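You operate a simulated robot arm through the tools that you are given. There is no shell and no other tool. Be economical: measure what you need, move in short steps, check, and stop when the job is done.

You run a simulated two-armed robot. Do the job below in one go: nothing can be reset, and whatever is moved stays where it is left.

JOB
Clear the fault on the orange-band feeder and feed the green filament.
Fine: switch on and leave on, hold both release keys down together, free the brake, channel knob to low.

It is judged by the outcome, as a careful person would: the job done as asked, and still so three seconds after it is handed in. It fails if anything else is knocked over, pushed out of place, dropped, spilled or broken.

ROBOT AND FRAMES
Two 7-joint arms with two-finger grippers on one trunk, on a base that drives. Base frame: it is fixed to the floor where the robot stands at the start and does not move with it; the origin is under the middle of the robot, x ahead of it, y to its left, z up. Lengths are in cm, angles in degrees, forces in N, time in s.
The left shoulder is at the start at [2.5, 15.8, 135.7], the right one opposite. Places, roughly: black filament end [-50, 400, 125]; blue filament end [-75, 350, 100]; blue reel [-75, 325, 100]; brake knob of the blue-band pad [90, 110, 80]; brake knob of the orange-band pad [40, -40, 80]; brake knob of the purple-band pad [180, 370, 80]; brown tube end [250, 425, 100]; card reel of black filament [-50, 375, 125]; card reel of white filament [-75, 325, 125]; channel knob of the blue-band pad [100, 130, 80]; channel knob of the orange-band pad [50, -20, 80]; channel knob of the purple-band pad [190, 390, 80]; empty reel [-75, 350, 125]; grey filament end [200, 375, 125]; low inlet of the orange-band feeder [70, -20, 110]; navy reel of purple filament [-75, 375, 125]. Payload 2.45 kg a hand.
The TCP of each hand is the grasp point between the finger pads, 2.6 cm short of the fingertips. In the tool frame z runs along the fingers and y along their closing line. The gripper opens to 9.6 cm. The gripper's body begins 6.9 cm behind the TCP.
Orientation is told as [roll, pitch, yaw] about the base's x, y, z axes, in that order, counted from this pose: with the fingers straight down and closing along the base's y, the tool's x points along the base's -x, its y along +y and its z along -z.

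CONTROLS
- The arms move only by the tool move_arm. It takes "left_steps", "right_steps" or both (then of equal length, played together; a hand with none holds still); each is a list of rows, each a list of 6 numbers: the shift along the tool's x, y, z in mm, then the turn, a rotation vector about the tool's x, y, z in degrees. In form: [[dx, dy, dz, rx, ry, rz], ...]. A call has 1 to 12 rows; each row is the pose to reach, as a shift and turn from the pose commanded when the call began, along the tool's axes at that moment. "left_hand" and "right_hand" are, for a hand that has rows, the finger opening in mm, from 0 to 96, set as the call begins (left out, the last holds). Rows are played at 5 a second. More than 5 cm and 8.6 degrees between two rows, or a gripper value outside its range, and nothing of the call is played. Where a pose cannot be reached the arm comes as near as it can. A force on the tool above 50 N (or 10 N above the force at the start of the call, whichever is more), or a blocked arm, ends the call early, and 0.2 s more pass. The fingers move at their own pace and stop on an object; they squeeze with about 32 N. The grip force told is the motor's: it shows also when the fingers shut on nothing. Time passes only in rows, and 0.2 s behind the last, so rows that repeat a pose let the fingers close. The reply holds the time, the measured pose of the TCP, the force on the tool along the base axes, the opening and the grip force, in the units named above and with some noise, with the torque about the TCP (base axes, N m) and any sound that the robot's microphone picked up.
- Cameras (640 x 400 px; columns grow to the right, rows downward): "scene" is now at [4.94, -4.35, 182.49]; the picture's right is [-0.52, -0.85, -0.00], its down [-0.68, 0.42, -0.60] and it looks along [0.51, -0.31, -0.80] (base axes); focal length 294 px, centre (320, 200). "left" rides on the left gripper at [8.2, -0.3, -9.8] in its tool frame; the picture's right is [0.04, 1.00, 0.00], its down [-0.73, 0.03, -0.68] and it looks along [-0.68, 0.03, 0.73] (tool axes); focal length 256 px, centre (320, 200). "right" rides on the right gripper at [8.2, 0.3, -9.8] in its tool frame; the picture's right is [-0.04, 1.00, 0.00], its down [-0.73, -0.03, -0.68] and it looks along [-0.68, -0.03, 0.73] (tool axes); focal length 256 px, centre (320, 200).
- grab_frame(camera): a new picture of that camera. The clock stands still meanwhile.
- slide_trunk(by): slides the trunk up (or, below 0, down) by that many cm; the arms and the scene camera ride with it, the base frame stays. It gives what a move gives, with no picture.
- steer(legs): drives the robot by 1 to 6 legs, each [ahead, left, turn to the left] in cm, cm and degrees, along the robot's own axes; the way and the turn of a leg run together, so that a leg with both is an arc; at most 150 cm and 180 degrees a leg. The arms and the cameras ride along, it lands a little off, and it stops where it bumps. It gives what a move gives.
- pan_tilt(pan, tilt): turns the head with the scene camera to pan (to the left, within 120 degrees either way) and tilt (down, from -29 to 69), counted from straight ahead of the robot. It gives what a move gives.
- locate(camera, pixels): for up to 12 pixels [column, row] of the newest picture of that camera ("zoom" is the newest enlarged one), the place [x, y, z] in the base frame of the surface seen there, good to about 0.3 cm. The clock stands still meanwhile.
- zoom(camera, box): a new picture of the part [left, top, right, bottom] of that camera's present view, enlarged. The clock stands still meanwhile.
- hand_in(): hands the job in; it is judged then, once.

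Go step by step. Measure first, check grasps and placings, and put right what went wrong. The budget is 80 turns and 78 pictures, counting those below and the enlarged ones. Unless the task says otherwise, let go and move clear before handing in, and close with one line.

The tools are called after "Emit:" as a command line: name --argument value ..., lists and objects as JSON in quotes. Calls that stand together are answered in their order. move_arm: Moves the arms, as the interface text tells. Its arguments: {"type":"object","properties":{"left_steps":{"type":"array"},"left_hand":{"type":"number"},"right_steps":{"type":"array"},"right_hand":{"type":"number"}},"required":[]} The other tools are called the same way: slide_trunk (by) slides the trunk up or down; steer (legs) drives the base; pan_tilt (pan, tilt) turns the head that bears the scene camera; grab_frame (camera) takes a picture; locate (camera, pixels) gives the place of the surface under pixels of a picture; zoom (camera, box) takes an enlarged picture of a part of a camera's view; hand_in () hands the job in.

At the start:

```text
time_s: 0.0
left_tcp_pos: [45.17, -3.24, 134.91]
left_tool_rot: [0.1, 0.1, 0.0]
left_ft_force: [0.1, -0.3, 0.6]
left_torque: [0.0, 0.02, 0.01]
left_width: 9.61
left_grip_force: 0.0
right_tcp_pos: [31.88, -32.32, 135.54]
right_tool_rot: [0.1, 0.0, -0.1]
right_ft_force: [-0.1, -0.7, -0.7]
right_torque: [0.03, 0.01, 0.0]
right_width: 9.6
right_grip_force: 0.1
trunk travel left (down, up): [-52.5, 4.2]
robot x, y, heading: [0.0, -0.14, 0.1]
head pan, tilt: [-31.5, 52.7]
```

scene: 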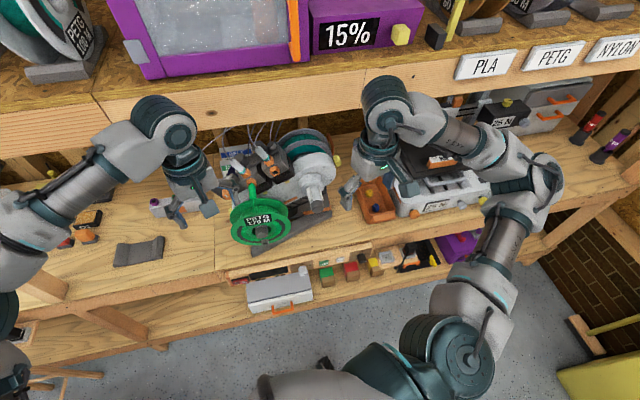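
right: 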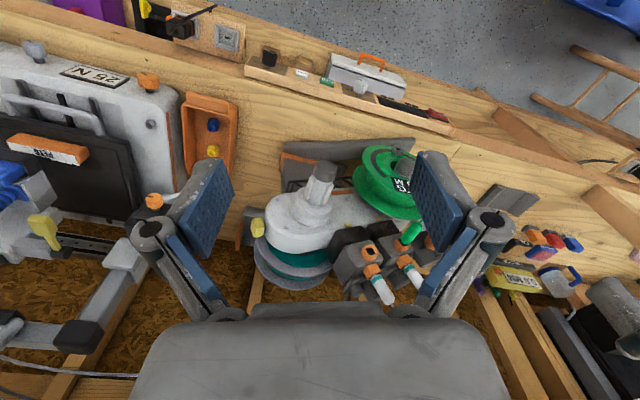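
left: 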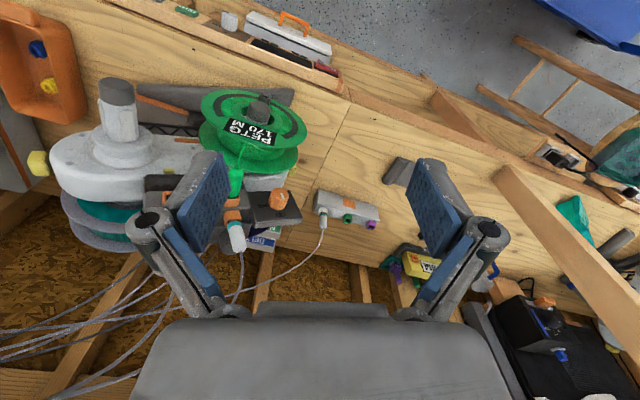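

The feeder sits around scene pixel (290,190), with the green reel at (262,215) and a pad with keys, which I need to see closer. I'll zoom in on these.

Emit:
zoom --camera "scene" --box '[200, 110, 400, 235]'

Emit:
zoom --camera "scene" --box '[220, 220, 480, 320]'

Emit:
zoom --camera "left" --box '[40, 60, 400, 285]'

```text
3.20 times, centred on (300, 172) of scene
```

zoom: 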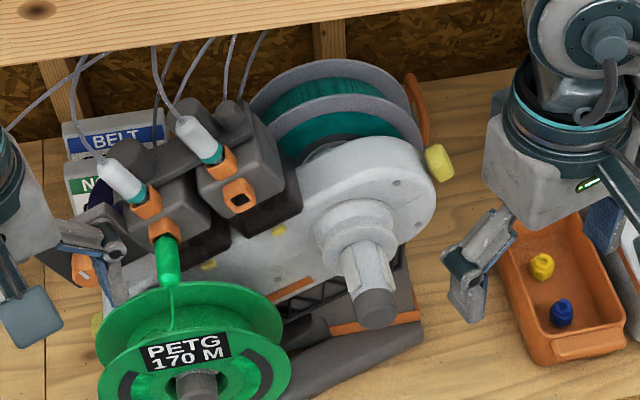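

```text
2.46 times, centred on (350, 270) of scene
```

zoom: 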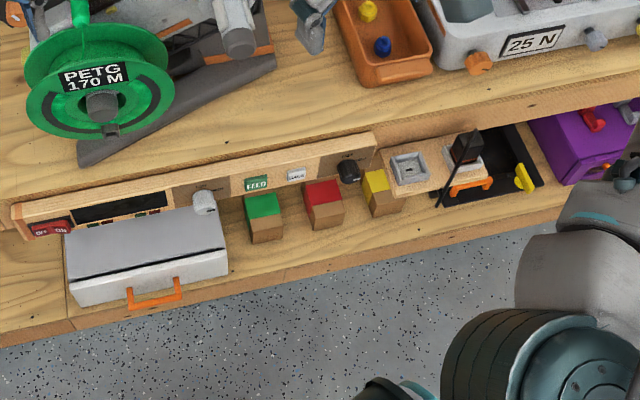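

```text
1.78 times, centred on (220, 172) of left
```

zoom: 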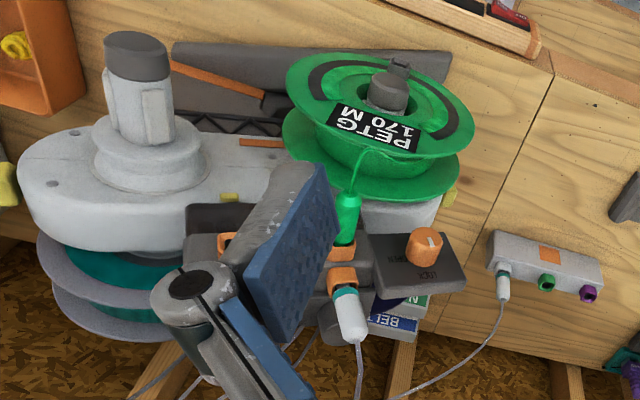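

The control strip lies below the desk (scene zoom: OFF/ON switch at left, display, white knob, FEED button, black knob). I'll aim the head at it and locate the parts.

Emit:
pan_tilt --pan -38 --tilt 66

Emit:
grab_frame --camera "scene"

```text
time_s: 0.8
left_tcp_pos: [44.91, -2.86, 135.08]
left_tool_rot: [0.0, -0.1, 0.0]
left_ft_force: [0.3, 0.5, 0.1]
left_torque: [0.01, -0.03, 0.01]
left_width: 9.59
left_grip_force: 0.0
right_tcp_pos: [31.62, -32.04, 135.55]
right_tool_rot: [-0.1, -0.1, 0.0]
right_ft_force: [1.2, 0.2, -0.3]
right_torque: [-0.02, 0.0, -0.01]
right_width: 9.6
right_grip_force: 0.1
trunk travel left (down, up): [-52.5, 4.2]
robot x, y, heading: [0.22, -0.12, -0.0]
head pan, tilt: [-38.0, 66.0]
```

```text
71 pictures are left
```

scene: 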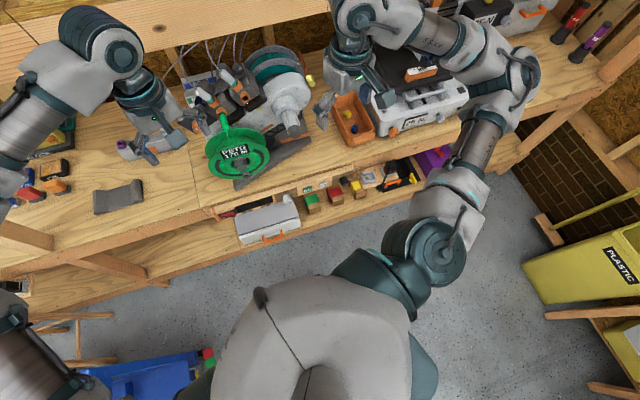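

Emit:
zoom --camera "scene" --box '[210, 150, 370, 250]'

Emit:
locate --camera "zoom" --pixels '[[50, 268], [120, 240], [317, 200], [378, 176], [430, 160], [520, 125], [300, 210], [20, 250], [380, 190], [100, 330], [100, 130]]'

```text
4.00 times, centred on (290, 200) of scene
```

zoom: 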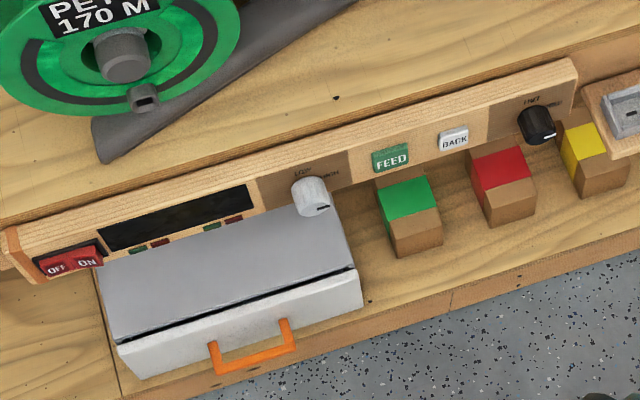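

```text
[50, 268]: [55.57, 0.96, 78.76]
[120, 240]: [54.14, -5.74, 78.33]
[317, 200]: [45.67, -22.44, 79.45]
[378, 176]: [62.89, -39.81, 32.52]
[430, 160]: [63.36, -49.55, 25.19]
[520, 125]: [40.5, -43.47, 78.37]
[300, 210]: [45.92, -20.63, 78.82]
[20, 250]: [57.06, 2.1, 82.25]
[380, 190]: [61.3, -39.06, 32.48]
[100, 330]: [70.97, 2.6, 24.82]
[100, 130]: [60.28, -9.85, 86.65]
```

The strip runs from [56,1,79] to [40,-44,79], facing the robot at about -19° heading. Before I back off to see it face-on, I'll check the room behind.

Emit:
locate --camera "scene" --pixels '[[150, 385], [100, 350], [210, 355], [470, 250], [560, 290], [560, 380], [250, 115], [160, 60]]'

Emit:
pan_tilt --pan 110 --tilt 45

Emit:
grab_frame --camera "scene"

Emit:
pan_tilt --pan -120 --tilt 45

Emit:
grab_frame --camera "scene"

```text
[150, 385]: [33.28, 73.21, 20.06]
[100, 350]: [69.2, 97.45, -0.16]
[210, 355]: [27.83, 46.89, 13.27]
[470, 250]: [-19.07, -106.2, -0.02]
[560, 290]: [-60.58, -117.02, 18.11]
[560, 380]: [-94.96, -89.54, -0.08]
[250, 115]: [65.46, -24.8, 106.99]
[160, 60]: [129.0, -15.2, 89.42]
```

```text
time_s: 3.1
left_tcp_pos: [44.86, -2.7, 135.06]
left_tool_rot: [-0.1, -0.1, 0.0]
left_ft_force: [0.3, -1.1, 0.6]
left_torque: [0.02, 0.0, -0.03]
left_width: 9.61
left_grip_force: 0.0
right_tcp_pos: [31.7, -32.17, 135.55]
right_tool_rot: [-0.1, -0.1, -0.1]
right_ft_force: [-0.1, 0.6, -0.1]
right_torque: [0.0, 0.02, -0.01]
right_width: 9.58
right_grip_force: 0.0
trunk travel left (down, up): [-52.5, 4.2]
robot x, y, heading: [0.18, -0.25, 0.1]
head pan, tilt: [110.0, 45.0]
```

```text
69 pictures are left
```

scene: 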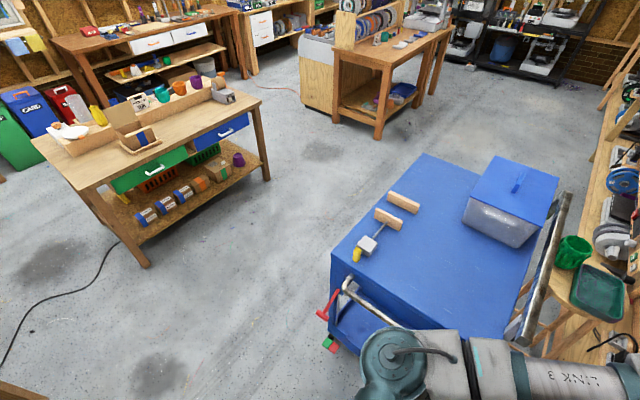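

```text
time_s: 6.3
left_tcp_pos: [44.81, -2.93, 135.04]
left_tool_rot: [0.0, -0.1, -0.1]
left_ft_force: [-0.3, -0.7, -0.1]
left_torque: [0.02, -0.03, -0.02]
left_width: 9.6
left_grip_force: 0.1
right_tcp_pos: [31.55, -32.17, 135.65]
right_tool_rot: [0.1, -0.1, 0.0]
right_ft_force: [0.0, -0.1, 0.7]
right_torque: [-0.01, 0.01, -0.03]
right_width: 9.6
right_grip_force: 0.1
trunk travel left (down, up): [-52.5, 4.2]
robot x, y, heading: [0.14, -0.04, -0.1]
head pan, tilt: [-120.0, 45.0]
```

```text
68 pictures are left
```

scene: 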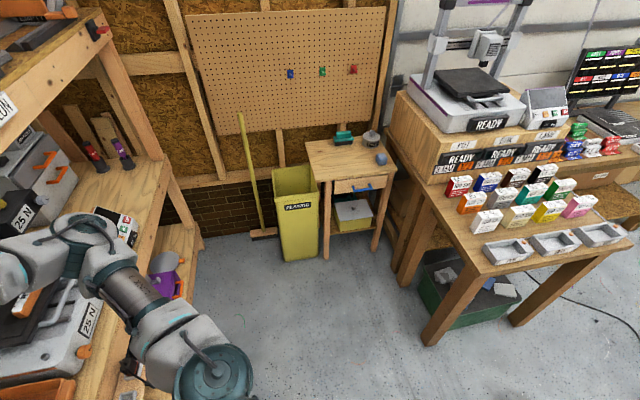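

There is about a metre free behind me. The blue cart on the left (edge y≈47) stays clear if I back straight. I'll back 35 cm, turn right 19°, then look at the panel.

Emit:
steer --legs '[[-35, 0, 0], [0, 0, -19]]'

Emit:
pan_tilt --pan -5 --tilt 45

Emit:
grab_frame --camera "scene"

```text
time_s: 9.7
left_tcp_pos: [6.43, -16.99, 135.09]
left_tool_rot: [-0.3, -0.1, -19.4]
left_ft_force: [0.2, -0.3, 0.1]
left_torque: [0.02, -0.01, 0.0]
left_width: 9.6
left_grip_force: 0.1
right_tcp_pos: [-15.81, -40.01, 135.77]
right_tool_rot: [-0.3, -0.1, -19.6]
right_ft_force: [0.4, -1.1, -0.5]
right_torque: [-0.02, 0.01, 0.01]
right_width: 9.62
right_grip_force: 0.1
trunk travel left (down, up): [-52.5, 4.2]
robot x, y, heading: [-34.98, 0.05, -19.4]
head pan, tilt: [-120.0, 45.0]
```

```text
time_s: 11.6
left_tcp_pos: [6.13, -17.07, 135.29]
left_tool_rot: [-0.3, -0.2, -19.4]
left_ft_force: [0.4, 0.3, -0.2]
left_torque: [-0.02, -0.02, 0.04]
left_width: 9.6
left_grip_force: 0.1
right_tcp_pos: [-16.21, -40.09, 135.82]
right_tool_rot: [-0.2, -0.2, -19.4]
right_ft_force: [0.3, -0.8, -0.1]
right_torque: [0.02, 0.02, -0.02]
right_width: 9.59
right_grip_force: 0.2
trunk travel left (down, up): [-52.5, 4.2]
robot x, y, heading: [-35.39, 0.39, -19.4]
head pan, tilt: [-5.0, 45.0]
```

```text
67 pictures are left
```

scene: 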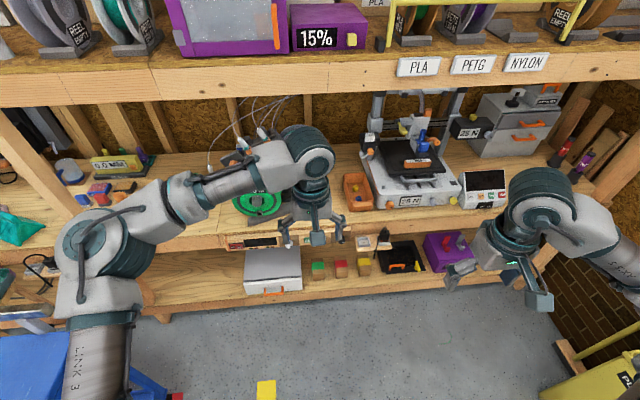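

I want the trunk lower to face the panel, so I'll first check the left arm's clearance to the cart.

Emit:
locate --camera "scene" --pixels '[[85, 245], [80, 330], [30, 345], [160, 385], [10, 390], [530, 240], [600, 260]]'

Emit:
zoom --camera "scene" --box '[200, 160, 400, 285]'

```text
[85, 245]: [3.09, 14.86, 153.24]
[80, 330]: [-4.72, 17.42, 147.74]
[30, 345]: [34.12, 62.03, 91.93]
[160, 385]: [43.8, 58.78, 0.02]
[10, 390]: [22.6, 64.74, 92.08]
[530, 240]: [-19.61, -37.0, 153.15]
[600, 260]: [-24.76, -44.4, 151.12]
```

```text
3.20 times, centred on (300, 222) of scene
```

zoom: 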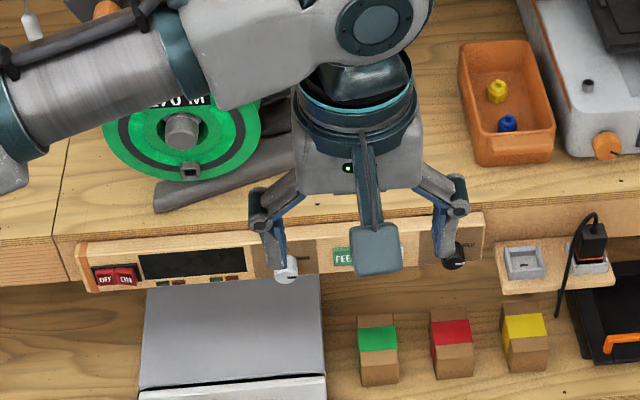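

The hands are clear of the desk and the cart. I'll lower the trunk 38 cm and look at the panel with both the head and the left hand camera.

Emit:
slide_trunk --by -38

Emit:
pan_tilt --pan 0 --tilt 33

Emit:
grab_frame --camera "scene"

Emit:
grab_frame --camera "left"

```text
time_s: 15.3
left_tcp_pos: [5.99, -17.23, 97.26]
left_tool_rot: [-0.1, -0.3, -19.4]
left_ft_force: [-0.1, -0.4, -0.3]
left_torque: [0.02, -0.03, -0.03]
left_width: 9.62
left_grip_force: 0.0
right_tcp_pos: [-16.38, -40.42, 97.7]
right_tool_rot: [-0.1, -0.3, -19.5]
right_ft_force: [-0.9, 0.2, -0.2]
right_torque: [0.0, -0.01, -0.01]
right_width: 9.59
right_grip_force: 0.0
trunk travel left (down, up): [-14.5, 42.2]
robot x, y, heading: [-35.33, 0.08, -19.5]
head pan, tilt: [-5.0, 45.0]
```

```text
time_s: 16.0
left_tcp_pos: [5.93, -17.31, 97.16]
left_tool_rot: [-0.1, -0.2, -19.5]
left_ft_force: [0.1, 0.3, -0.1]
left_torque: [-0.01, 0.0, 0.01]
left_width: 9.58
left_grip_force: 0.0
right_tcp_pos: [-16.24, -40.35, 97.7]
right_tool_rot: [-0.1, -0.2, -19.5]
right_ft_force: [0.1, 0.3, 0.5]
right_torque: [-0.01, 0.05, 0.01]
right_width: 9.59
right_grip_force: 0.1
trunk travel left (down, up): [-14.5, 42.2]
robot x, y, heading: [-34.84, 0.33, -19.4]
head pan, tilt: [0.0, 33.0]
```

```text
65 pictures are left
```

scene: 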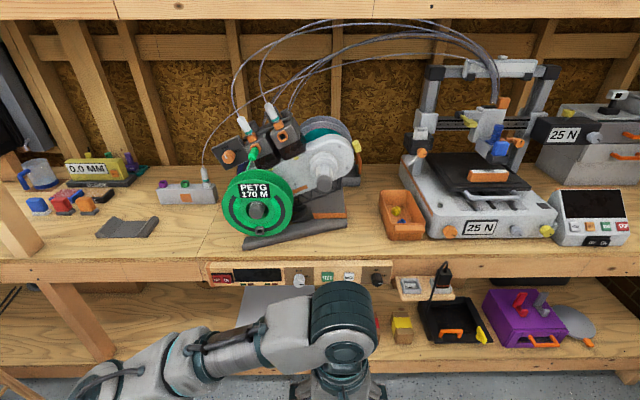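

```text
64 pictures are left
```

left: 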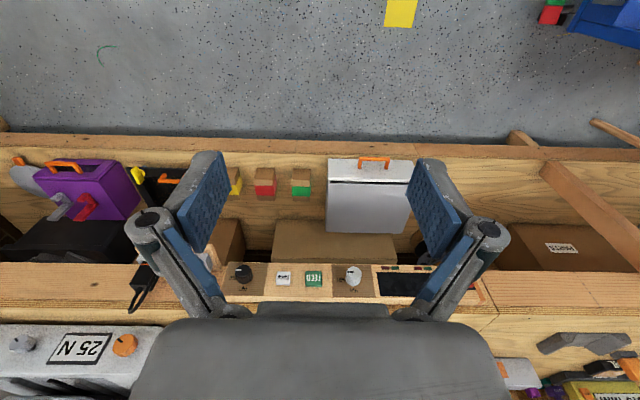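

Now I have a good frontal view (panel around scene row 280, feeder at (290,170)). I'll zoom in on both.

Emit:
zoom --camera "scene" --box '[200, 255, 400, 295]'

Emit:
locate --camera "zoom" --pixels '[[40, 78], [90, 78], [190, 40], [319, 83], [407, 65], [475, 65], [567, 80], [120, 100], [290, 30], [345, 110], [620, 50], [620, 100]]'

Emit:
zoom --camera "scene" --box '[200, 95, 376, 255]'

```text
3.20 times, centred on (300, 275) of scene
```

zoom: 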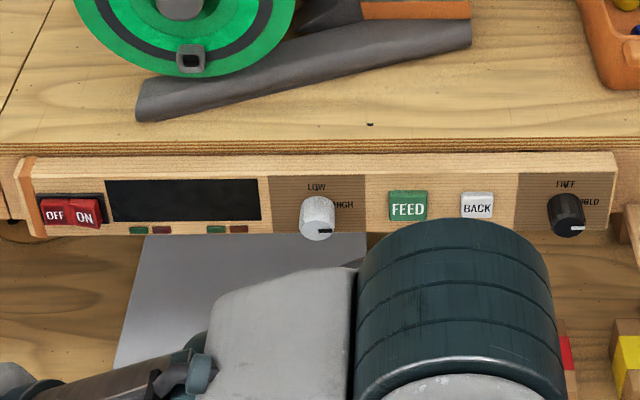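

```text
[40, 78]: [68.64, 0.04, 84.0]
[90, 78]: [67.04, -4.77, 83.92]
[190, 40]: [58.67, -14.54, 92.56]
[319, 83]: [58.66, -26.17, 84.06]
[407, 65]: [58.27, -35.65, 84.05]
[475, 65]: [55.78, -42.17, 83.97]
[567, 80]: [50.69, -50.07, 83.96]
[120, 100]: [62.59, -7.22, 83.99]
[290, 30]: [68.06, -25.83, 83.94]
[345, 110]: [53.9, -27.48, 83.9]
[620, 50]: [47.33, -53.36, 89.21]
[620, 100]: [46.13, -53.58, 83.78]
```

```text
2.50 times, centred on (288, 175) of scene
```

zoom: 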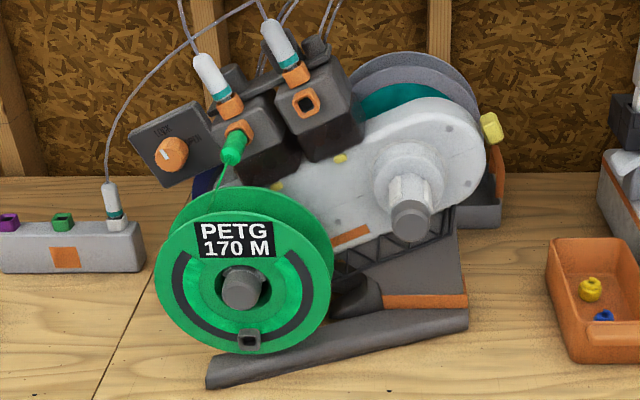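

Panel: OFF/ON rocker, display (dark), channel knob LOW/HIGH (pointing beyond HIGH), FEED, BACK, and brake knob FREE/HOLD. The zoom covers more than the box, so I'll relocate with the right rows and look closer at the feeder.

Emit:
zoom --camera "scene" --box '[230, 100, 310, 150]'

Emit:
locate --camera "zoom" --pixels '[[60, 220], [300, 130], [165, 200], [185, 330], [130, 290], [350, 270], [415, 55], [200, 300], [160, 240], [20, 230]]'

Emit:
zoom --camera "scene" --box '[260, 250, 400, 337]'

Emit:
locate --camera "scene" --pixels '[[217, 279], [226, 279], [256, 275], [299, 281], [299, 273], [327, 277], [349, 277], [377, 280], [387, 277], [244, 285], [275, 284], [365, 270]]'

```text
8.00 times, centred on (270, 125) of scene
```

zoom: 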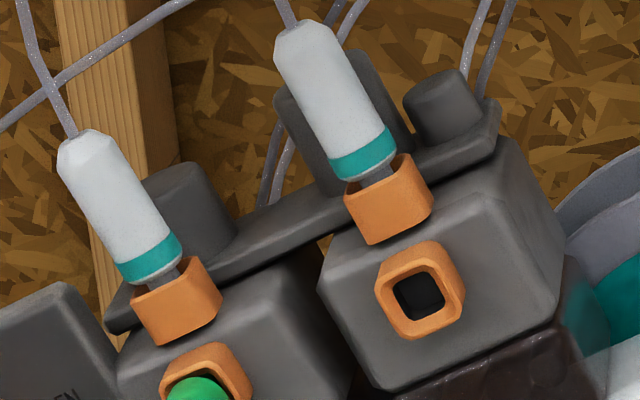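

```text
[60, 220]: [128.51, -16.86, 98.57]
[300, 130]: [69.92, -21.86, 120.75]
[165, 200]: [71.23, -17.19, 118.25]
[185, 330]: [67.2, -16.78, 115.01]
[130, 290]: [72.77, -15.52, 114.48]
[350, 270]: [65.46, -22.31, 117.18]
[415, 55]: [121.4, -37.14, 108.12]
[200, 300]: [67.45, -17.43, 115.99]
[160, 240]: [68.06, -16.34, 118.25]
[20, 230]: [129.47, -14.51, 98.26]
```

```text
4.57 times, centred on (330, 294) of scene
```

zoom: 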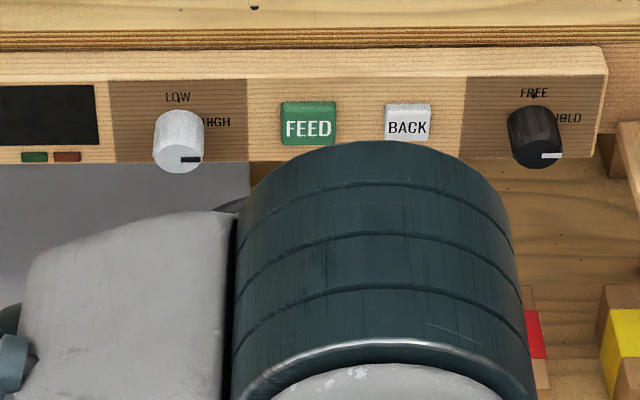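

```text
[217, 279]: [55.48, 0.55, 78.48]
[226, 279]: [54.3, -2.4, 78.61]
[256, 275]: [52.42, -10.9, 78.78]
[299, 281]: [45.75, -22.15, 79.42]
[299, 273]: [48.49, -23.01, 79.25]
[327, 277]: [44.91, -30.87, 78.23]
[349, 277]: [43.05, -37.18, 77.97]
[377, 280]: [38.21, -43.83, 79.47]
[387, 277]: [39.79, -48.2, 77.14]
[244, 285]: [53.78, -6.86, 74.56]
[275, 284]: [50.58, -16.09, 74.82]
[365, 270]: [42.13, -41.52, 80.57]
```

The display is dark, so the power is off, and both knobs point right (HIGH, HOLD). I'll look for release keys on the feeder, such as the yellow bits at about (275,160) and (296,158).

Emit:
zoom --camera "scene" --box '[225, 135, 345, 210]'

Emit:
locate --camera "zoom" --pixels '[[271, 167], [383, 122], [640, 70], [65, 120], [205, 95], [325, 15]]'

Emit:
zoom --camera "scene" --box '[202, 262, 272, 306]'

Emit:
zoom --camera "left" --box '[210, 250, 450, 310]'

```text
5.33 times, centred on (285, 172) of scene
```

zoom: 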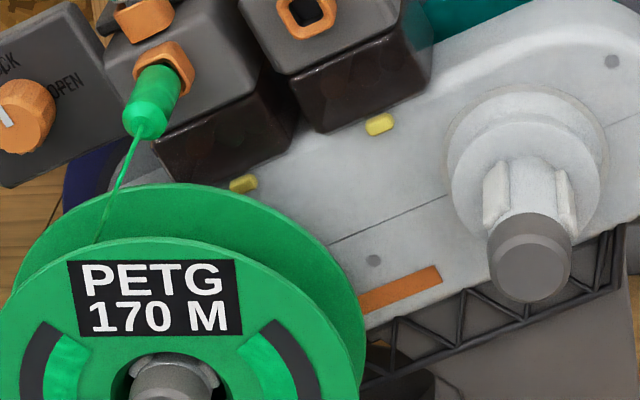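

```text
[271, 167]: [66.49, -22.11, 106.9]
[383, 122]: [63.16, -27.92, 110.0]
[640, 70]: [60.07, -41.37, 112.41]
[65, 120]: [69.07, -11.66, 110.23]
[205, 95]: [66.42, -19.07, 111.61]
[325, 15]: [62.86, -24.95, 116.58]
```

```text
9.09 times, centred on (237, 284) of scene
```

zoom: 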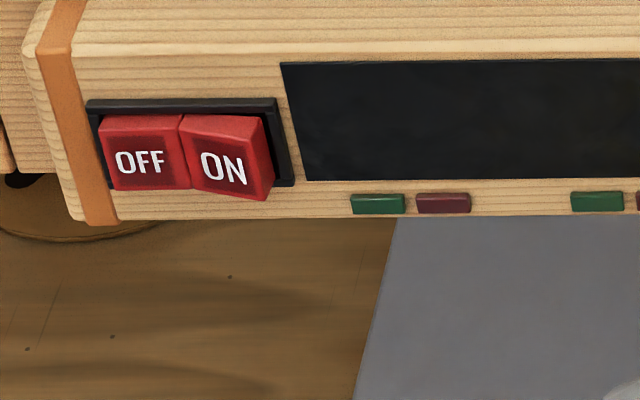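

```text
2.67 times, centred on (330, 280) of left
```

zoom: 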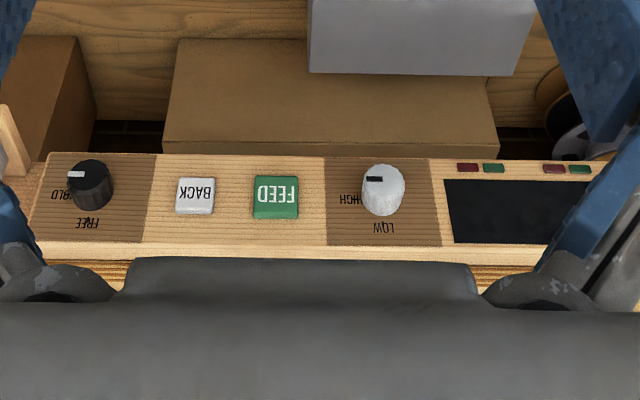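

The feeder also has yellow pegs on both ends, which could be the release keys; the display should help decide. I'll turn the left hand to point forward, fingers shut, to press ON.

Emit:
move_arm --left_steps '[[0, 0, 0, 0, -8.2, 0], [0, 0, 0, 0, -16.4, 0], [0, 0, 0, 0, -24.6, 0], [0, 0, 0, 0, -32.8, 0], [0, 0, 0, 0, -41, 0], [0, 0, 0, 0, -49.2, 0], [0, 0, 0, 0, -57.4, 0], [0, 0, 0, 0, -65.6, 0], [0, 0, 0, 0, -73.8, 0], [0, 0, 0, 0, -82, 0], [0, 0, 0, 0, -90, 0], [0, 0, 0, 0, -90, 0]]' --left_hand 0

Emit:
grab_frame --camera "scene"

```text
time_s: 18.6
left_tcp_pos: [5.96, -17.35, 97.23]
left_tool_rot: [-158.1, -89.8, 138.5]
left_ft_force: [0.4, -0.3, 0.0]
left_torque: [0.0, 0.01, -0.03]
left_width: 0.0
left_grip_force: 28.3
right_tcp_pos: [-16.36, -40.42, 97.74]
right_tool_rot: [-0.1, -0.2, -19.6]
right_ft_force: [0.3, -0.1, 0.3]
right_torque: [-0.01, -0.03, -0.01]
right_width: 9.57
right_grip_force: 0.2
trunk travel left (down, up): [-14.5, 42.2]
robot x, y, heading: [-35.48, 0.11, -19.1]
head pan, tilt: [0.0, 33.0]
```

```text
56 pictures are left
```

scene: 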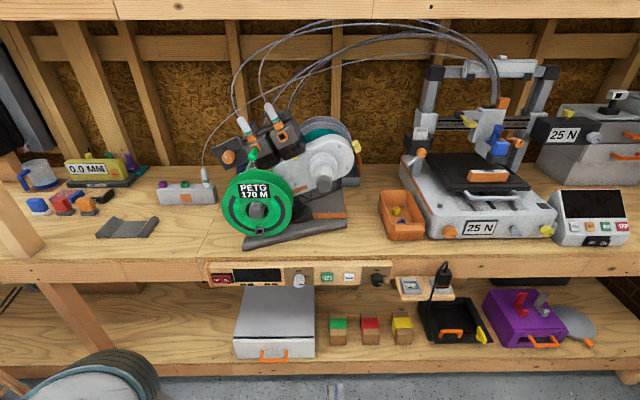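

The hand now points straight forward with fingers shut. I'll shift it 30 cm left and 18.7 cm down in free air to line up with ON at [54.3,-2.4,78.6].

Emit:
move_arm --left_steps '[[23, 37, 0, 0, 0, 0], [46, 75, 0, 0, 0, 0], [70, 112, 0, 0, 0, 0], [94, 150, 0, 0, 0, 0], [117, 187, 0, 0, 0, 0], [140, 225, 0, 0, 0, 0], [164, 262, 0, 0, 0, 0], [187, 300, 0, 0, 0, 0], [187, 300, 0, 0, 0, 0]]'

Emit:
grab_frame --camera "left"

```text
time_s: 20.6
left_tcp_pos: [16.7, 10.3, 77.58]
left_tool_rot: [141.4, -89.7, -161.0]
left_ft_force: [-0.2, 0.0, 0.4]
left_torque: [-0.01, -0.01, 0.02]
left_width: 0.0
left_grip_force: 28.3
left hand out of reach, approached as far as the arm can: row 2, 3, 4, 5, 6, 7, 8, 9
right_tcp_pos: [-16.4, -40.74, 97.56]
right_tool_rot: [0.1, -0.2, -19.5]
right_ft_force: [-0.6, -0.6, 0.7]
right_torque: [0.05, -0.03, -0.03]
right_width: 9.58
right_grip_force: 0.0
trunk travel left (down, up): [-14.5, 42.2]
robot x, y, heading: [-34.72, 0.11, -19.5]
head pan, tilt: [0.0, 33.0]
```

```text
55 pictures are left
```

left: 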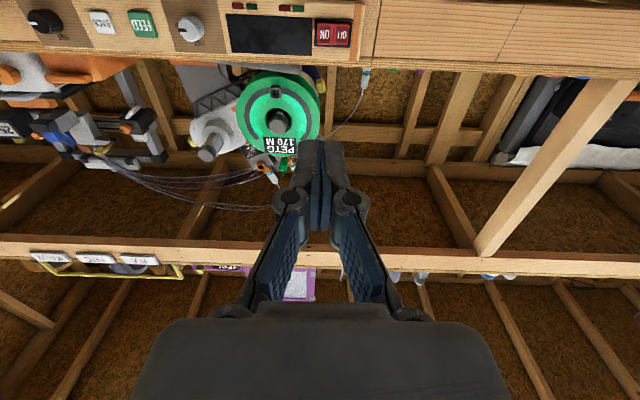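

The hand stopped slightly short but lines up with ON: about 39.7 cm ahead, 0.4 left, 1 up. I'll drive 33 cm ahead.

Emit:
steer --legs '[[33, 0, 0]]'

Emit:
grab_frame --camera "left"

Emit:
locate --camera "left" --pixels '[[320, 150], [320, 70], [340, 60], [300, 60]]'

```text
time_s: 22.8
left_tcp_pos: [47.88, 0.28, 77.41]
left_tool_rot: [-133.9, -89.8, 114.7]
left_ft_force: [-0.1, 0.6, 0.0]
left_torque: [0.06, -0.03, -0.01]
left_width: 0.0
left_grip_force: 28.1
right_tcp_pos: [14.93, -50.9, 97.78]
right_tool_rot: [-0.2, -0.2, -19.1]
right_ft_force: [0.8, 0.1, 0.4]
right_torque: [0.0, 0.04, 0.04]
right_width: 9.6
right_grip_force: 0.1
trunk travel left (down, up): [-14.5, 42.2]
robot x, y, heading: [-3.96, -10.66, -19.3]
head pan, tilt: [0.0, 33.0]
```

```text
54 pictures are left
```

left: 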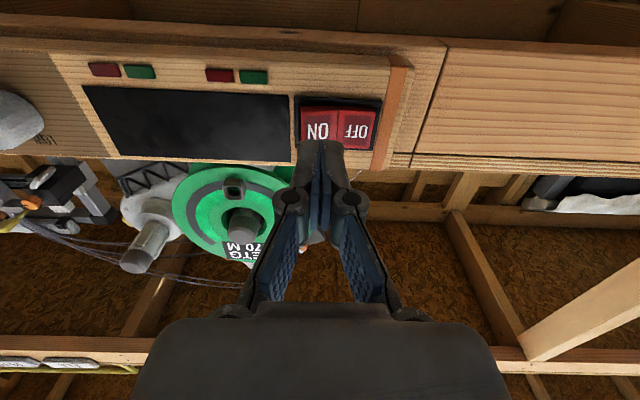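

```text
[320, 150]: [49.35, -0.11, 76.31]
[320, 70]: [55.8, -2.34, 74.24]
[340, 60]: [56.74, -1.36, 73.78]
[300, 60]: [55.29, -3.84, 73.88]
```

The fingertip now sits in front of ON at pixel (317,130). I'll check the exact offset.

Emit:
locate --camera "left" --pixels '[[317, 130], [304, 130], [331, 128], [317, 115], [357, 130], [317, 140]]'

```text
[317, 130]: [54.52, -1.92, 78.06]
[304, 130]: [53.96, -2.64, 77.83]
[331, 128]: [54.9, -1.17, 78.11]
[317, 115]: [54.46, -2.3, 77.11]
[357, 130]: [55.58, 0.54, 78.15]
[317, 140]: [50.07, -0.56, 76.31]
```

The gap to ON is about 4.4 cm. I'll advance 2 cm first to confirm the command frame behaves, since the last command was beyond reach.

Emit:
move_arm --left_steps '[[-4, -4, 20, 0, 0, 0], [-4, -4, 20, 0, 0, 0]]'

```text
time_s: 23.4
left_tcp_pos: [49.47, -0.65, 78.11]
left_tool_rot: [-167.0, -89.5, 148.0]
left_ft_force: [0.0, 0.1, 0.1]
left_torque: [-0.03, 0.0, 0.0]
left_width: 0.01
left_grip_force: 28.7
right_tcp_pos: [14.69, -50.78, 97.83]
right_tool_rot: [-0.1, -0.3, -19.1]
right_ft_force: [0.1, 0.0, 0.0]
right_torque: [-0.01, 0.02, -0.01]
right_width: 9.59
right_grip_force: 0.0
trunk travel left (down, up): [-14.5, 42.2]
robot x, y, heading: [-4.06, -10.92, -19.1]
head pan, tilt: [0.0, 33.0]
```

It moved as commanded, with about 2.5 cm of gap left. I'll press in small steps and then back off.

Emit:
move_arm --left_steps '[[0, -2, 12, 0, 0, 0], [0, -2, 20, 0, 0, 0], [0, -2, 24, 0, 0, 0], [0, -2, 28, 0, 0, 0], [0, -2, 31, 0, 0, 0], [0, -2, 34, 0, 0, 0], [0, -2, 36, 0, 0, 0]]'

Emit:
grab_frame --camera "left"

```text
time_s: 25.0
left_tcp_pos: [52.25, -1.83, 78.16]
left_tool_rot: [-143.0, -89.6, 123.8]
left_ft_force: [-47.7, 16.9, -5.2]
left_torque: [-0.04, 0.37, 0.3]
left_width: 0.01
left_grip_force: 28.3
right_tcp_pos: [14.21, -50.69, 97.94]
right_tool_rot: [-0.1, -0.6, -19.1]
right_ft_force: [-0.2, -0.7, -0.9]
right_torque: [0.01, 0.02, -0.03]
right_width: 9.56
right_grip_force: 0.1
trunk travel left (down, up): [-14.5, 42.2]
robot x, y, heading: [-4.4, -10.59, -19.3]
head pan, tilt: [0.0, 33.0]
```

```text
53 pictures are left
```

left: 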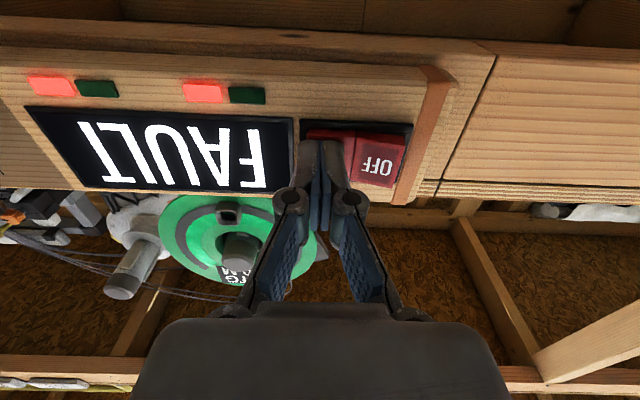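

The switch latched: the display reads FAULT and two red lamps are lit. I'll back off and inspect the yellow pegs on the feeder.

Emit:
move_arm --left_steps '[[0, 0, -30, 0, 0, 0], [0, 0, -75, 0, 0, 0], [0, 0, -75, 0, 0, 0]]'

Emit:
pan_tilt --pan 0 --tilt 50

Emit:
grab_frame --camera "scene"

```text
time_s: 25.8
left_tcp_pos: [46.76, 0.34, 76.68]
left_tool_rot: [-164.9, -89.5, 145.7]
left_ft_force: [-1.1, 0.7, 0.0]
left_torque: [-0.02, 0.04, 0.03]
left_width: 0.0
left_grip_force: 28.4
left hand out of reach, approached as far as the arm can: row 2, 3
right_tcp_pos: [14.69, -50.87, 97.85]
right_tool_rot: [-0.2, -0.3, -19.2]
right_ft_force: [0.2, -0.4, 0.3]
right_torque: [0.02, 0.01, 0.02]
right_width: 9.6
right_grip_force: 0.0
trunk travel left (down, up): [-14.5, 42.2]
robot x, y, heading: [-4.27, -10.52, -19.2]
head pan, tilt: [0.0, 33.0]
```

```text
time_s: 26.6
left_tcp_pos: [46.67, 0.29, 76.65]
left_tool_rot: [-164.8, -89.4, 145.6]
left_ft_force: [-0.4, 0.1, -0.2]
left_torque: [0.01, 0.03, 0.0]
left_width: 0.0
left_grip_force: 28.2
right_tcp_pos: [14.62, -50.85, 97.9]
right_tool_rot: [-0.1, -0.5, -19.2]
right_ft_force: [0.0, 0.3, -0.1]
right_torque: [0.0, 0.0, 0.0]
right_width: 9.58
right_grip_force: 0.0
trunk travel left (down, up): [-14.5, 42.2]
robot x, y, heading: [-4.38, -10.45, -19.2]
head pan, tilt: [0.0, 50.0]
```

```text
52 pictures are left
```

scene: 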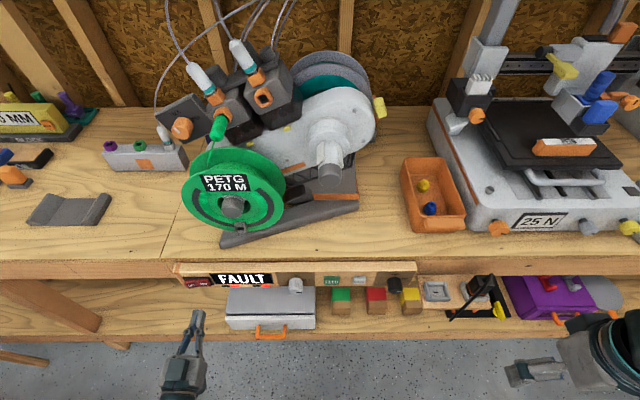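

Emit:
zoom --camera "scene" --box '[300, 65, 412, 135]'

Emit:
locate --camera "scene" --pixels '[[379, 107], [376, 100], [372, 112], [384, 113], [182, 127], [170, 110], [355, 115], [340, 180], [231, 205], [217, 128]]'

Emit:
zoom --camera "scene" --box '[150, 70, 310, 170]'

```text
5.71 times, centred on (356, 100) of scene
```

zoom: 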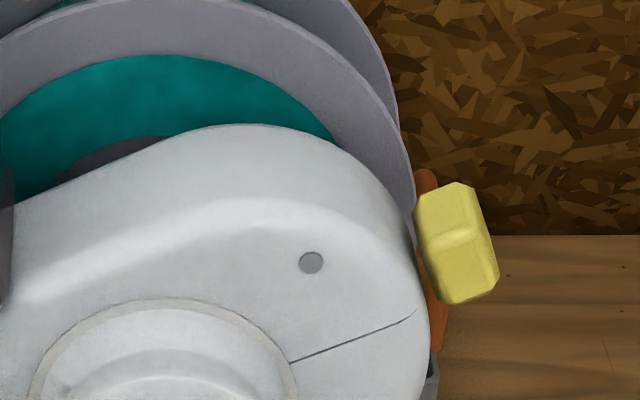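

```text
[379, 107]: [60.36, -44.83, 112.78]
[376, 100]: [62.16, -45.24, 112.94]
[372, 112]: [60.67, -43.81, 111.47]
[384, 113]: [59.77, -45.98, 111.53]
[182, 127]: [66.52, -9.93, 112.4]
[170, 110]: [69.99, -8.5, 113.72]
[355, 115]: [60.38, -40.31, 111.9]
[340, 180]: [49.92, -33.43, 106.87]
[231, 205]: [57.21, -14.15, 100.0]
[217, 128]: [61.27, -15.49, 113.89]
```

```text
4.00 times, centred on (230, 120) of scene
```

zoom: 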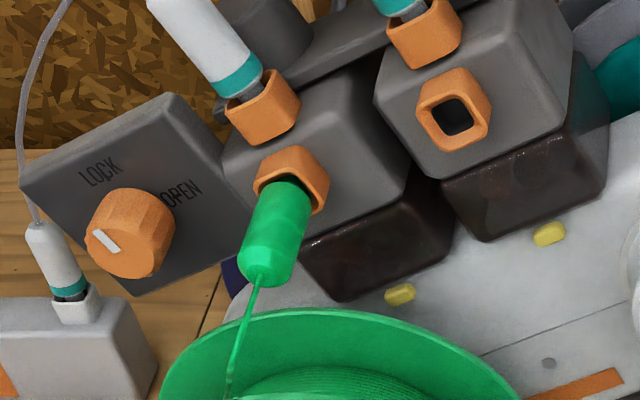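

The right release key looks like the yellow peg at [60.4,-44.8,112], and the matching left one is hidden behind the reel. I'll back away, raise the trunk, and roll the left hand so its camera looks right-forward at the feeder's left end.

Emit:
steer --legs '[[-22, 0, 0]]'

Emit:
slide_trunk --by 32

Emit:
move_arm --left_steps '[[0, 0, 0, 0, 0, 8.2], [0, 0, 0, 0, 0, 16.4], [0, 0, 0, 0, 0, 24.6], [0, 0, 0, 0, 0, 32.8], [0, 0, 0, 0, 0, 41], [0, 0, 0, 0, 0, 49.2], [0, 0, 0, 0, 0, 57.4], [0, 0, 0, 0, 0, 65.6], [0, 0, 0, 0, 0, 73.8], [0, 0, 0, 0, 0, 82], [0, 0, 0, 0, 0, 90], [0, 0, 0, 0, 0, 90]]'

Emit:
grab_frame --camera "left"

```text
time_s: 28.3
left_tcp_pos: [26.22, 7.32, 76.82]
left_tool_rot: [-167.3, -89.5, 148.0]
left_ft_force: [-1.2, -0.2, 0.9]
left_torque: [0.01, -0.01, -0.03]
left_width: 0.0
left_grip_force: 28.2
right_tcp_pos: [-6.05, -43.8, 97.83]
right_tool_rot: [-0.2, -0.6, -19.2]
right_ft_force: [-0.4, 0.5, -0.4]
right_torque: [-0.02, -0.01, 0.01]
right_width: 9.58
right_grip_force: 0.0
trunk travel left (down, up): [-14.5, 42.2]
robot x, y, heading: [-24.66, -3.79, -19.5]
head pan, tilt: [0.0, 50.0]
```

```text
time_s: 31.4
left_tcp_pos: [26.17, 7.51, 108.92]
left_tool_rot: [-167.5, -89.4, 148.3]
left_ft_force: [-0.5, 0.0, 0.4]
left_torque: [0.0, -0.02, -0.01]
left_width: 0.03
left_grip_force: 28.8
right_tcp_pos: [-6.17, -43.78, 129.91]
right_tool_rot: [-0.1, -0.6, -19.2]
right_ft_force: [-0.6, 0.3, 0.3]
right_torque: [0.01, 0.02, 0.01]
right_width: 9.63
right_grip_force: 0.1
trunk travel left (down, up): [-46.5, 10.2]
robot x, y, heading: [-24.91, -3.3, -19.1]
head pan, tilt: [0.0, 50.0]
```

```text
time_s: 34.0
left_tcp_pos: [26.17, 7.32, 108.93]
left_tool_rot: [90.6, 0.0, -109.2]
left_ft_force: [0.6, 0.2, 1.0]
left_torque: [0.03, -0.01, 0.02]
left_width: 0.0
left_grip_force: 28.5
right_tcp_pos: [-6.14, -43.73, 129.99]
right_tool_rot: [-0.1, -0.6, -19.2]
right_ft_force: [-0.7, 0.3, -0.3]
right_torque: [0.01, -0.01, -0.01]
right_width: 9.61
right_grip_force: 0.0
trunk travel left (down, up): [-46.5, 10.2]
robot x, y, heading: [-24.75, -3.26, -19.3]
head pan, tilt: [0.0, 50.0]
```

```text
49 pictures are left
```

left: 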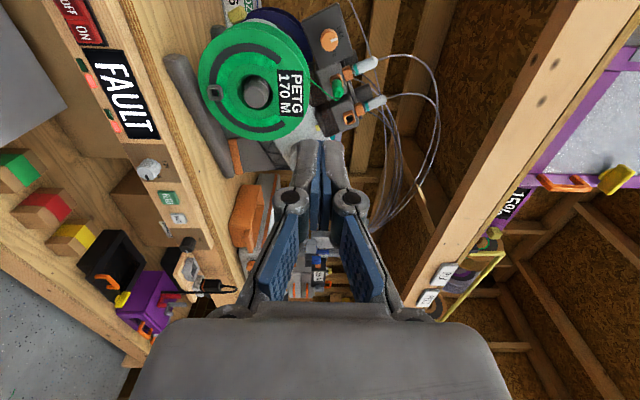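

The rolled hand sees the reel's left side near image top (up is image-right). I'll zoom on the area around (250,20).

Emit:
zoom --camera "left" --box '[170, 0, 410, 150]'

```text
2.67 times, centred on (290, 75) of left
```

zoom: 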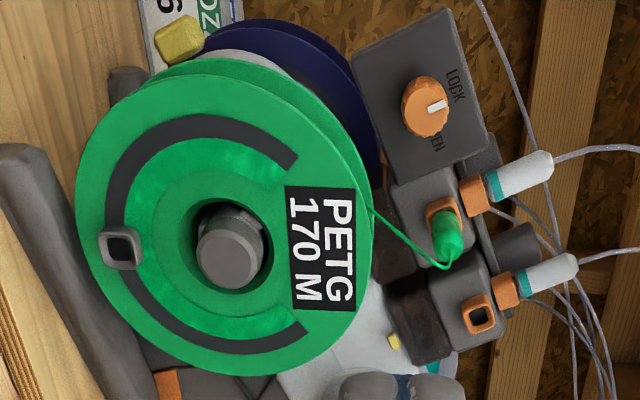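

The left yellow peg appears at zoom (180,40), left of the reel. I'll locate it and its surroundings.

Emit:
locate --camera "zoom" --pixels '[[180, 40], [175, 50], [165, 30], [190, 22], [200, 45], [225, 75], [225, 50], [90, 140], [230, 250], [385, 80], [240, 15], [130, 80]]'

```text
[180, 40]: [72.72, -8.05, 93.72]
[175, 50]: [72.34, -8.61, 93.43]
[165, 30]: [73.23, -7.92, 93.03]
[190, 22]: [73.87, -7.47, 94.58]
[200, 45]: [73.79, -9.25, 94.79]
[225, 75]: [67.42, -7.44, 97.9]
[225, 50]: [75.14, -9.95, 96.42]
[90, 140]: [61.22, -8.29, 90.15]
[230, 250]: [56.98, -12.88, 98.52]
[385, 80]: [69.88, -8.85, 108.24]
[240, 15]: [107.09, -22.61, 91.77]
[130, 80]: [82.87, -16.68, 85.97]
```

The pegs are at left [72.8,-8.0,93.8] and right [60.4,-44.8,112.5], so the feeder axis is tilted about 26° and the keys press inward along it. I'll survey obstacles near both pegs from the scene camera.

Emit:
pan_tilt --pan 0 --tilt 42

Emit:
grab_frame --camera "scene"

```text
time_s: 34.7
left_tcp_pos: [25.99, 7.48, 108.93]
left_tool_rot: [90.7, 0.0, -109.3]
left_ft_force: [-0.3, -0.2, -0.1]
left_torque: [-0.02, -0.03, -0.01]
left_width: 0.01
left_grip_force: 29.0
right_tcp_pos: [-6.21, -43.75, 129.89]
right_tool_rot: [-0.1, -0.5, -19.1]
right_ft_force: [-0.2, 0.6, 0.4]
right_torque: [-0.01, 0.01, 0.0]
right_width: 9.6
right_grip_force: 0.1
trunk travel left (down, up): [-46.5, 10.2]
robot x, y, heading: [-24.54, -3.31, -19.3]
head pan, tilt: [0.0, 42.0]
```

```text
47 pictures are left
```

scene: 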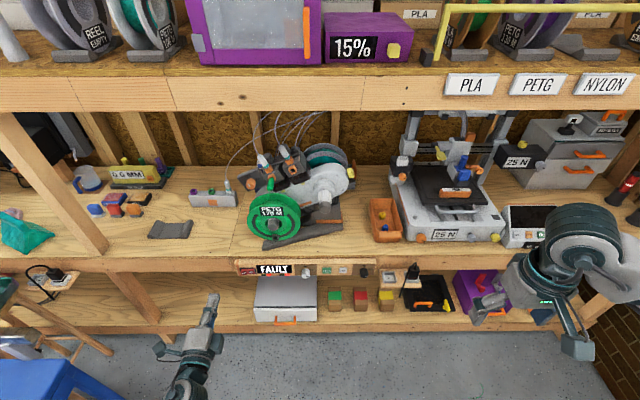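

Emit:
locate --camera "scene" --pixels '[[212, 193], [212, 205], [232, 195], [190, 197], [351, 172], [408, 145], [404, 162], [393, 190], [384, 215], [340, 95], [340, 75], [164, 228]]'

Emit:
zoom --camera "scene" --box '[180, 130, 420, 280]'

```text
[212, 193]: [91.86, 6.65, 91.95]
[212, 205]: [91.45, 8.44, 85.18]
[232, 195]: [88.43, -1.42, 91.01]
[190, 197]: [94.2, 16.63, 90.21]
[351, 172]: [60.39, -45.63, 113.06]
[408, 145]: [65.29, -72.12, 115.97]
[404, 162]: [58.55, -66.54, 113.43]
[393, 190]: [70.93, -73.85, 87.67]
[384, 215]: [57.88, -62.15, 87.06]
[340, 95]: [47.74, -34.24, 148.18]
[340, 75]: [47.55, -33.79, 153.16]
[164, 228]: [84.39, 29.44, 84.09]
```

```text
2.67 times, centred on (300, 205) of scene
```

zoom: 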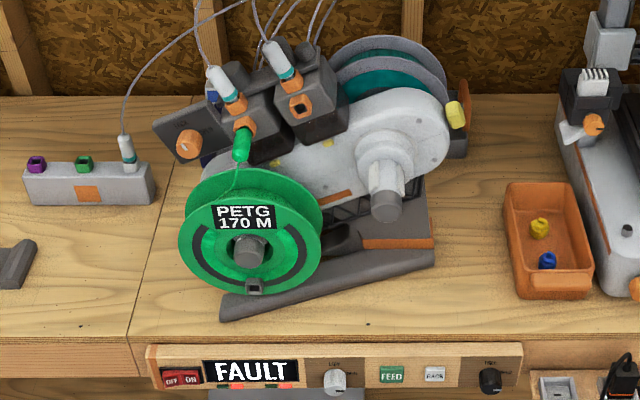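

Upper shelf's front edge is at z≥148 and both peg approaches are open. I'll bring both hands to the pressing attitude out in free air: left yaws 40° right, while the right pitches to horizontal and extends 25 cm.

Emit:
slide_trunk --by -20

Emit:
move_arm --left_steps '[[0, 0, 0, 0, -4, 0], [0, 0, 0, 0, -8, 0], [0, 0, 0, 0, -12, 0], [0, 0, 0, 0, -16, 0], [0, 0, 0, 0, -20, 0], [0, 0, 0, 0, -24, 0], [0, 0, 0, 0, -28, 0], [0, 0, 0, 0, -32, 0], [0, 0, 0, 0, -36, 0], [0, 0, 0, 0, -40, 0], [0, 0, 0, 0, -40, 0], [0, 0, 0, 0, -40, 0]]' --right_steps '[[-23, 0, 0, 0, -8.2, 0], [-46, 0, 0, 0, -16.4, 0], [-69, 0, 0, 0, -24.6, 0], [-92, 0, 0, 0, -32.8, 0], [-115, 0, 0, 0, -41, 0], [-138, 0, 0, 0, -49.2, 0], [-161, 0, 0, 0, -57.4, 0], [-184, 0, 0, 0, -65.6, 0], [-207, 0, 0, 0, -73.8, 0], [-230, 0, 0, 0, -82, 0], [-250, 0, 0, 0, -90, 0], [-250, 0, 0, 0, -90, 0]]' --right_hand 0

```text
time_s: 36.9
left_tcp_pos: [26.0, 7.34, 88.99]
left_tool_rot: [90.6, -0.1, -109.2]
left_ft_force: [-0.4, 0.0, -0.3]
left_torque: [-0.04, 0.04, -0.02]
left_width: 0.01
left_grip_force: 28.6
right_tcp_pos: [-6.23, -43.87, 109.91]
right_tool_rot: [-0.1, -0.6, -19.2]
right_ft_force: [-0.4, 0.1, 0.1]
right_torque: [0.02, -0.04, -0.02]
right_width: 9.57
right_grip_force: 0.0
trunk travel left (down, up): [-26.5, 30.2]
robot x, y, heading: [-24.38, -3.38, -19.3]
head pan, tilt: [0.0, 42.0]
```

```text
time_s: 39.5
left_tcp_pos: [26.15, 7.51, 88.82]
left_tool_rot: [90.6, 0.2, -149.2]
left_ft_force: [-1.2, -0.4, 0.6]
left_torque: [-0.01, -0.02, -0.02]
left_width: 0.0
left_grip_force: 28.7
right_tcp_pos: [17.42, -51.79, 110.28]
right_tool_rot: [-147.8, -89.4, 128.6]
right_ft_force: [0.5, 0.3, -0.3]
right_torque: [0.04, -0.02, -0.04]
right_width: 0.0
right_grip_force: 28.8
right hand out of reach, approached as far as the arm can: row 11
trunk travel left (down, up): [-26.5, 30.2]
robot x, y, heading: [-24.32, -3.24, -19.1]
head pan, tilt: [0.0, 42.0]
```

Both moved as intended. Next the right yaws 40° left, then rolls so its camera faces outward, while the left rises 4 cm to clear the desk edge.

Emit:
move_arm --left_steps '[[0, 10, 0, 0, 0, 0], [0, 20, 0, 0, 0, 0], [0, 30, 0, 0, 0, 0], [0, 40, 0, 0, 0, 0], [0, 50, 0, 0, 0, 0]]' --right_steps '[[0, 0, 0, -8, 0, 0], [0, 0, 0, -16, 0, 0], [0, 0, 0, -24, 0, 0], [0, 0, 0, -32, 0, 0], [0, 0, 0, -40, 0, 0]]'

Emit:
move_arm --right_steps '[[0, 0, 0, 0, 0, -8.2], [0, 0, 0, 0, 0, -16.4], [0, 0, 0, 0, 0, -24.6], [0, 0, 0, 0, 0, -32.8], [0, 0, 0, 0, 0, -41], [0, 0, 0, 0, 0, -49.2], [0, 0, 0, 0, 0, -57.4], [0, 0, 0, 0, 0, -65.6], [0, 0, 0, 0, 0, -73.8], [0, 0, 0, 0, 0, -82], [0, 0, 0, 0, 0, -90], [0, 0, 0, 0, 0, -90]]'

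```text
time_s: 40.7
left_tcp_pos: [26.15, 7.42, 93.85]
left_tool_rot: [90.6, 0.3, -149.2]
left_ft_force: [0.0, 0.4, 0.2]
left_torque: [0.02, -0.02, 0.0]
left_width: 0.01
left_grip_force: 28.5
right_tcp_pos: [18.63, -49.58, 110.69]
right_tool_rot: [-104.6, -88.4, 117.8]
right_ft_force: [0.1, -0.2, -0.3]
right_torque: [0.01, 0.03, -0.02]
right_width: 0.0
right_grip_force: 28.9
right hand out of reach, approached as far as the arm can: row 4, 5
trunk travel left (down, up): [-26.5, 30.2]
robot x, y, heading: [-25.04, -3.57, -19.6]
head pan, tilt: [0.0, 42.0]
```

```text
time_s: 43.3
left_tcp_pos: [25.8, 8.03, 93.87]
left_tool_rot: [90.8, 0.4, -149.1]
left_ft_force: [0.1, 0.1, 0.4]
left_torque: [0.0, -0.01, -0.05]
left_width: 0.03
left_grip_force: 28.4
right_tcp_pos: [17.65, -41.79, 123.54]
right_tool_rot: [-90.5, 1.9, 103.2]
right_ft_force: [0.1, 0.6, 0.3]
right_torque: [-0.02, 0.05, -0.07]
right_width: 0.0
right_grip_force: 28.5
right hand out of reach, approached as far as the arm can: row 9, 10, 11, 12
trunk travel left (down, up): [-26.5, 30.2]
robot x, y, heading: [-24.55, -3.57, -18.8]
head pan, tilt: [0.0, 42.0]
```

The right hand's rolled pose is at a joint limit here (off by ~15 cm in z/y). I'll see whether it resolves when extended forward 10 cm.

Emit:
move_arm --right_steps '[[21, 0, 25, 0, 0, 0], [42, 0, 51, 0, 0, 0], [64, 0, 77, 0, 0, 0], [64, 0, 77, 0, 0, 0]]'

```text
time_s: 44.3
left_tcp_pos: [26.09, 7.54, 93.87]
left_tool_rot: [90.7, 0.3, -149.1]
left_ft_force: [-0.6, -0.1, 0.5]
left_torque: [-0.06, -0.03, 0.0]
left_width: 0.0
left_grip_force: 28.5
right_tcp_pos: [26.57, -46.34, 124.87]
right_tool_rot: [-89.9, 1.3, 103.2]
right_ft_force: [0.3, 0.7, 1.3]
right_torque: [0.0, 0.01, -0.03]
right_width: 0.02
right_grip_force: 28.2
right hand out of reach, approached as far as the arm can: row 1, 2, 3, 4
trunk travel left (down, up): [-26.5, 30.2]
robot x, y, heading: [-24.74, -3.72, -19.5]
head pan, tilt: [0.0, 42.0]
```

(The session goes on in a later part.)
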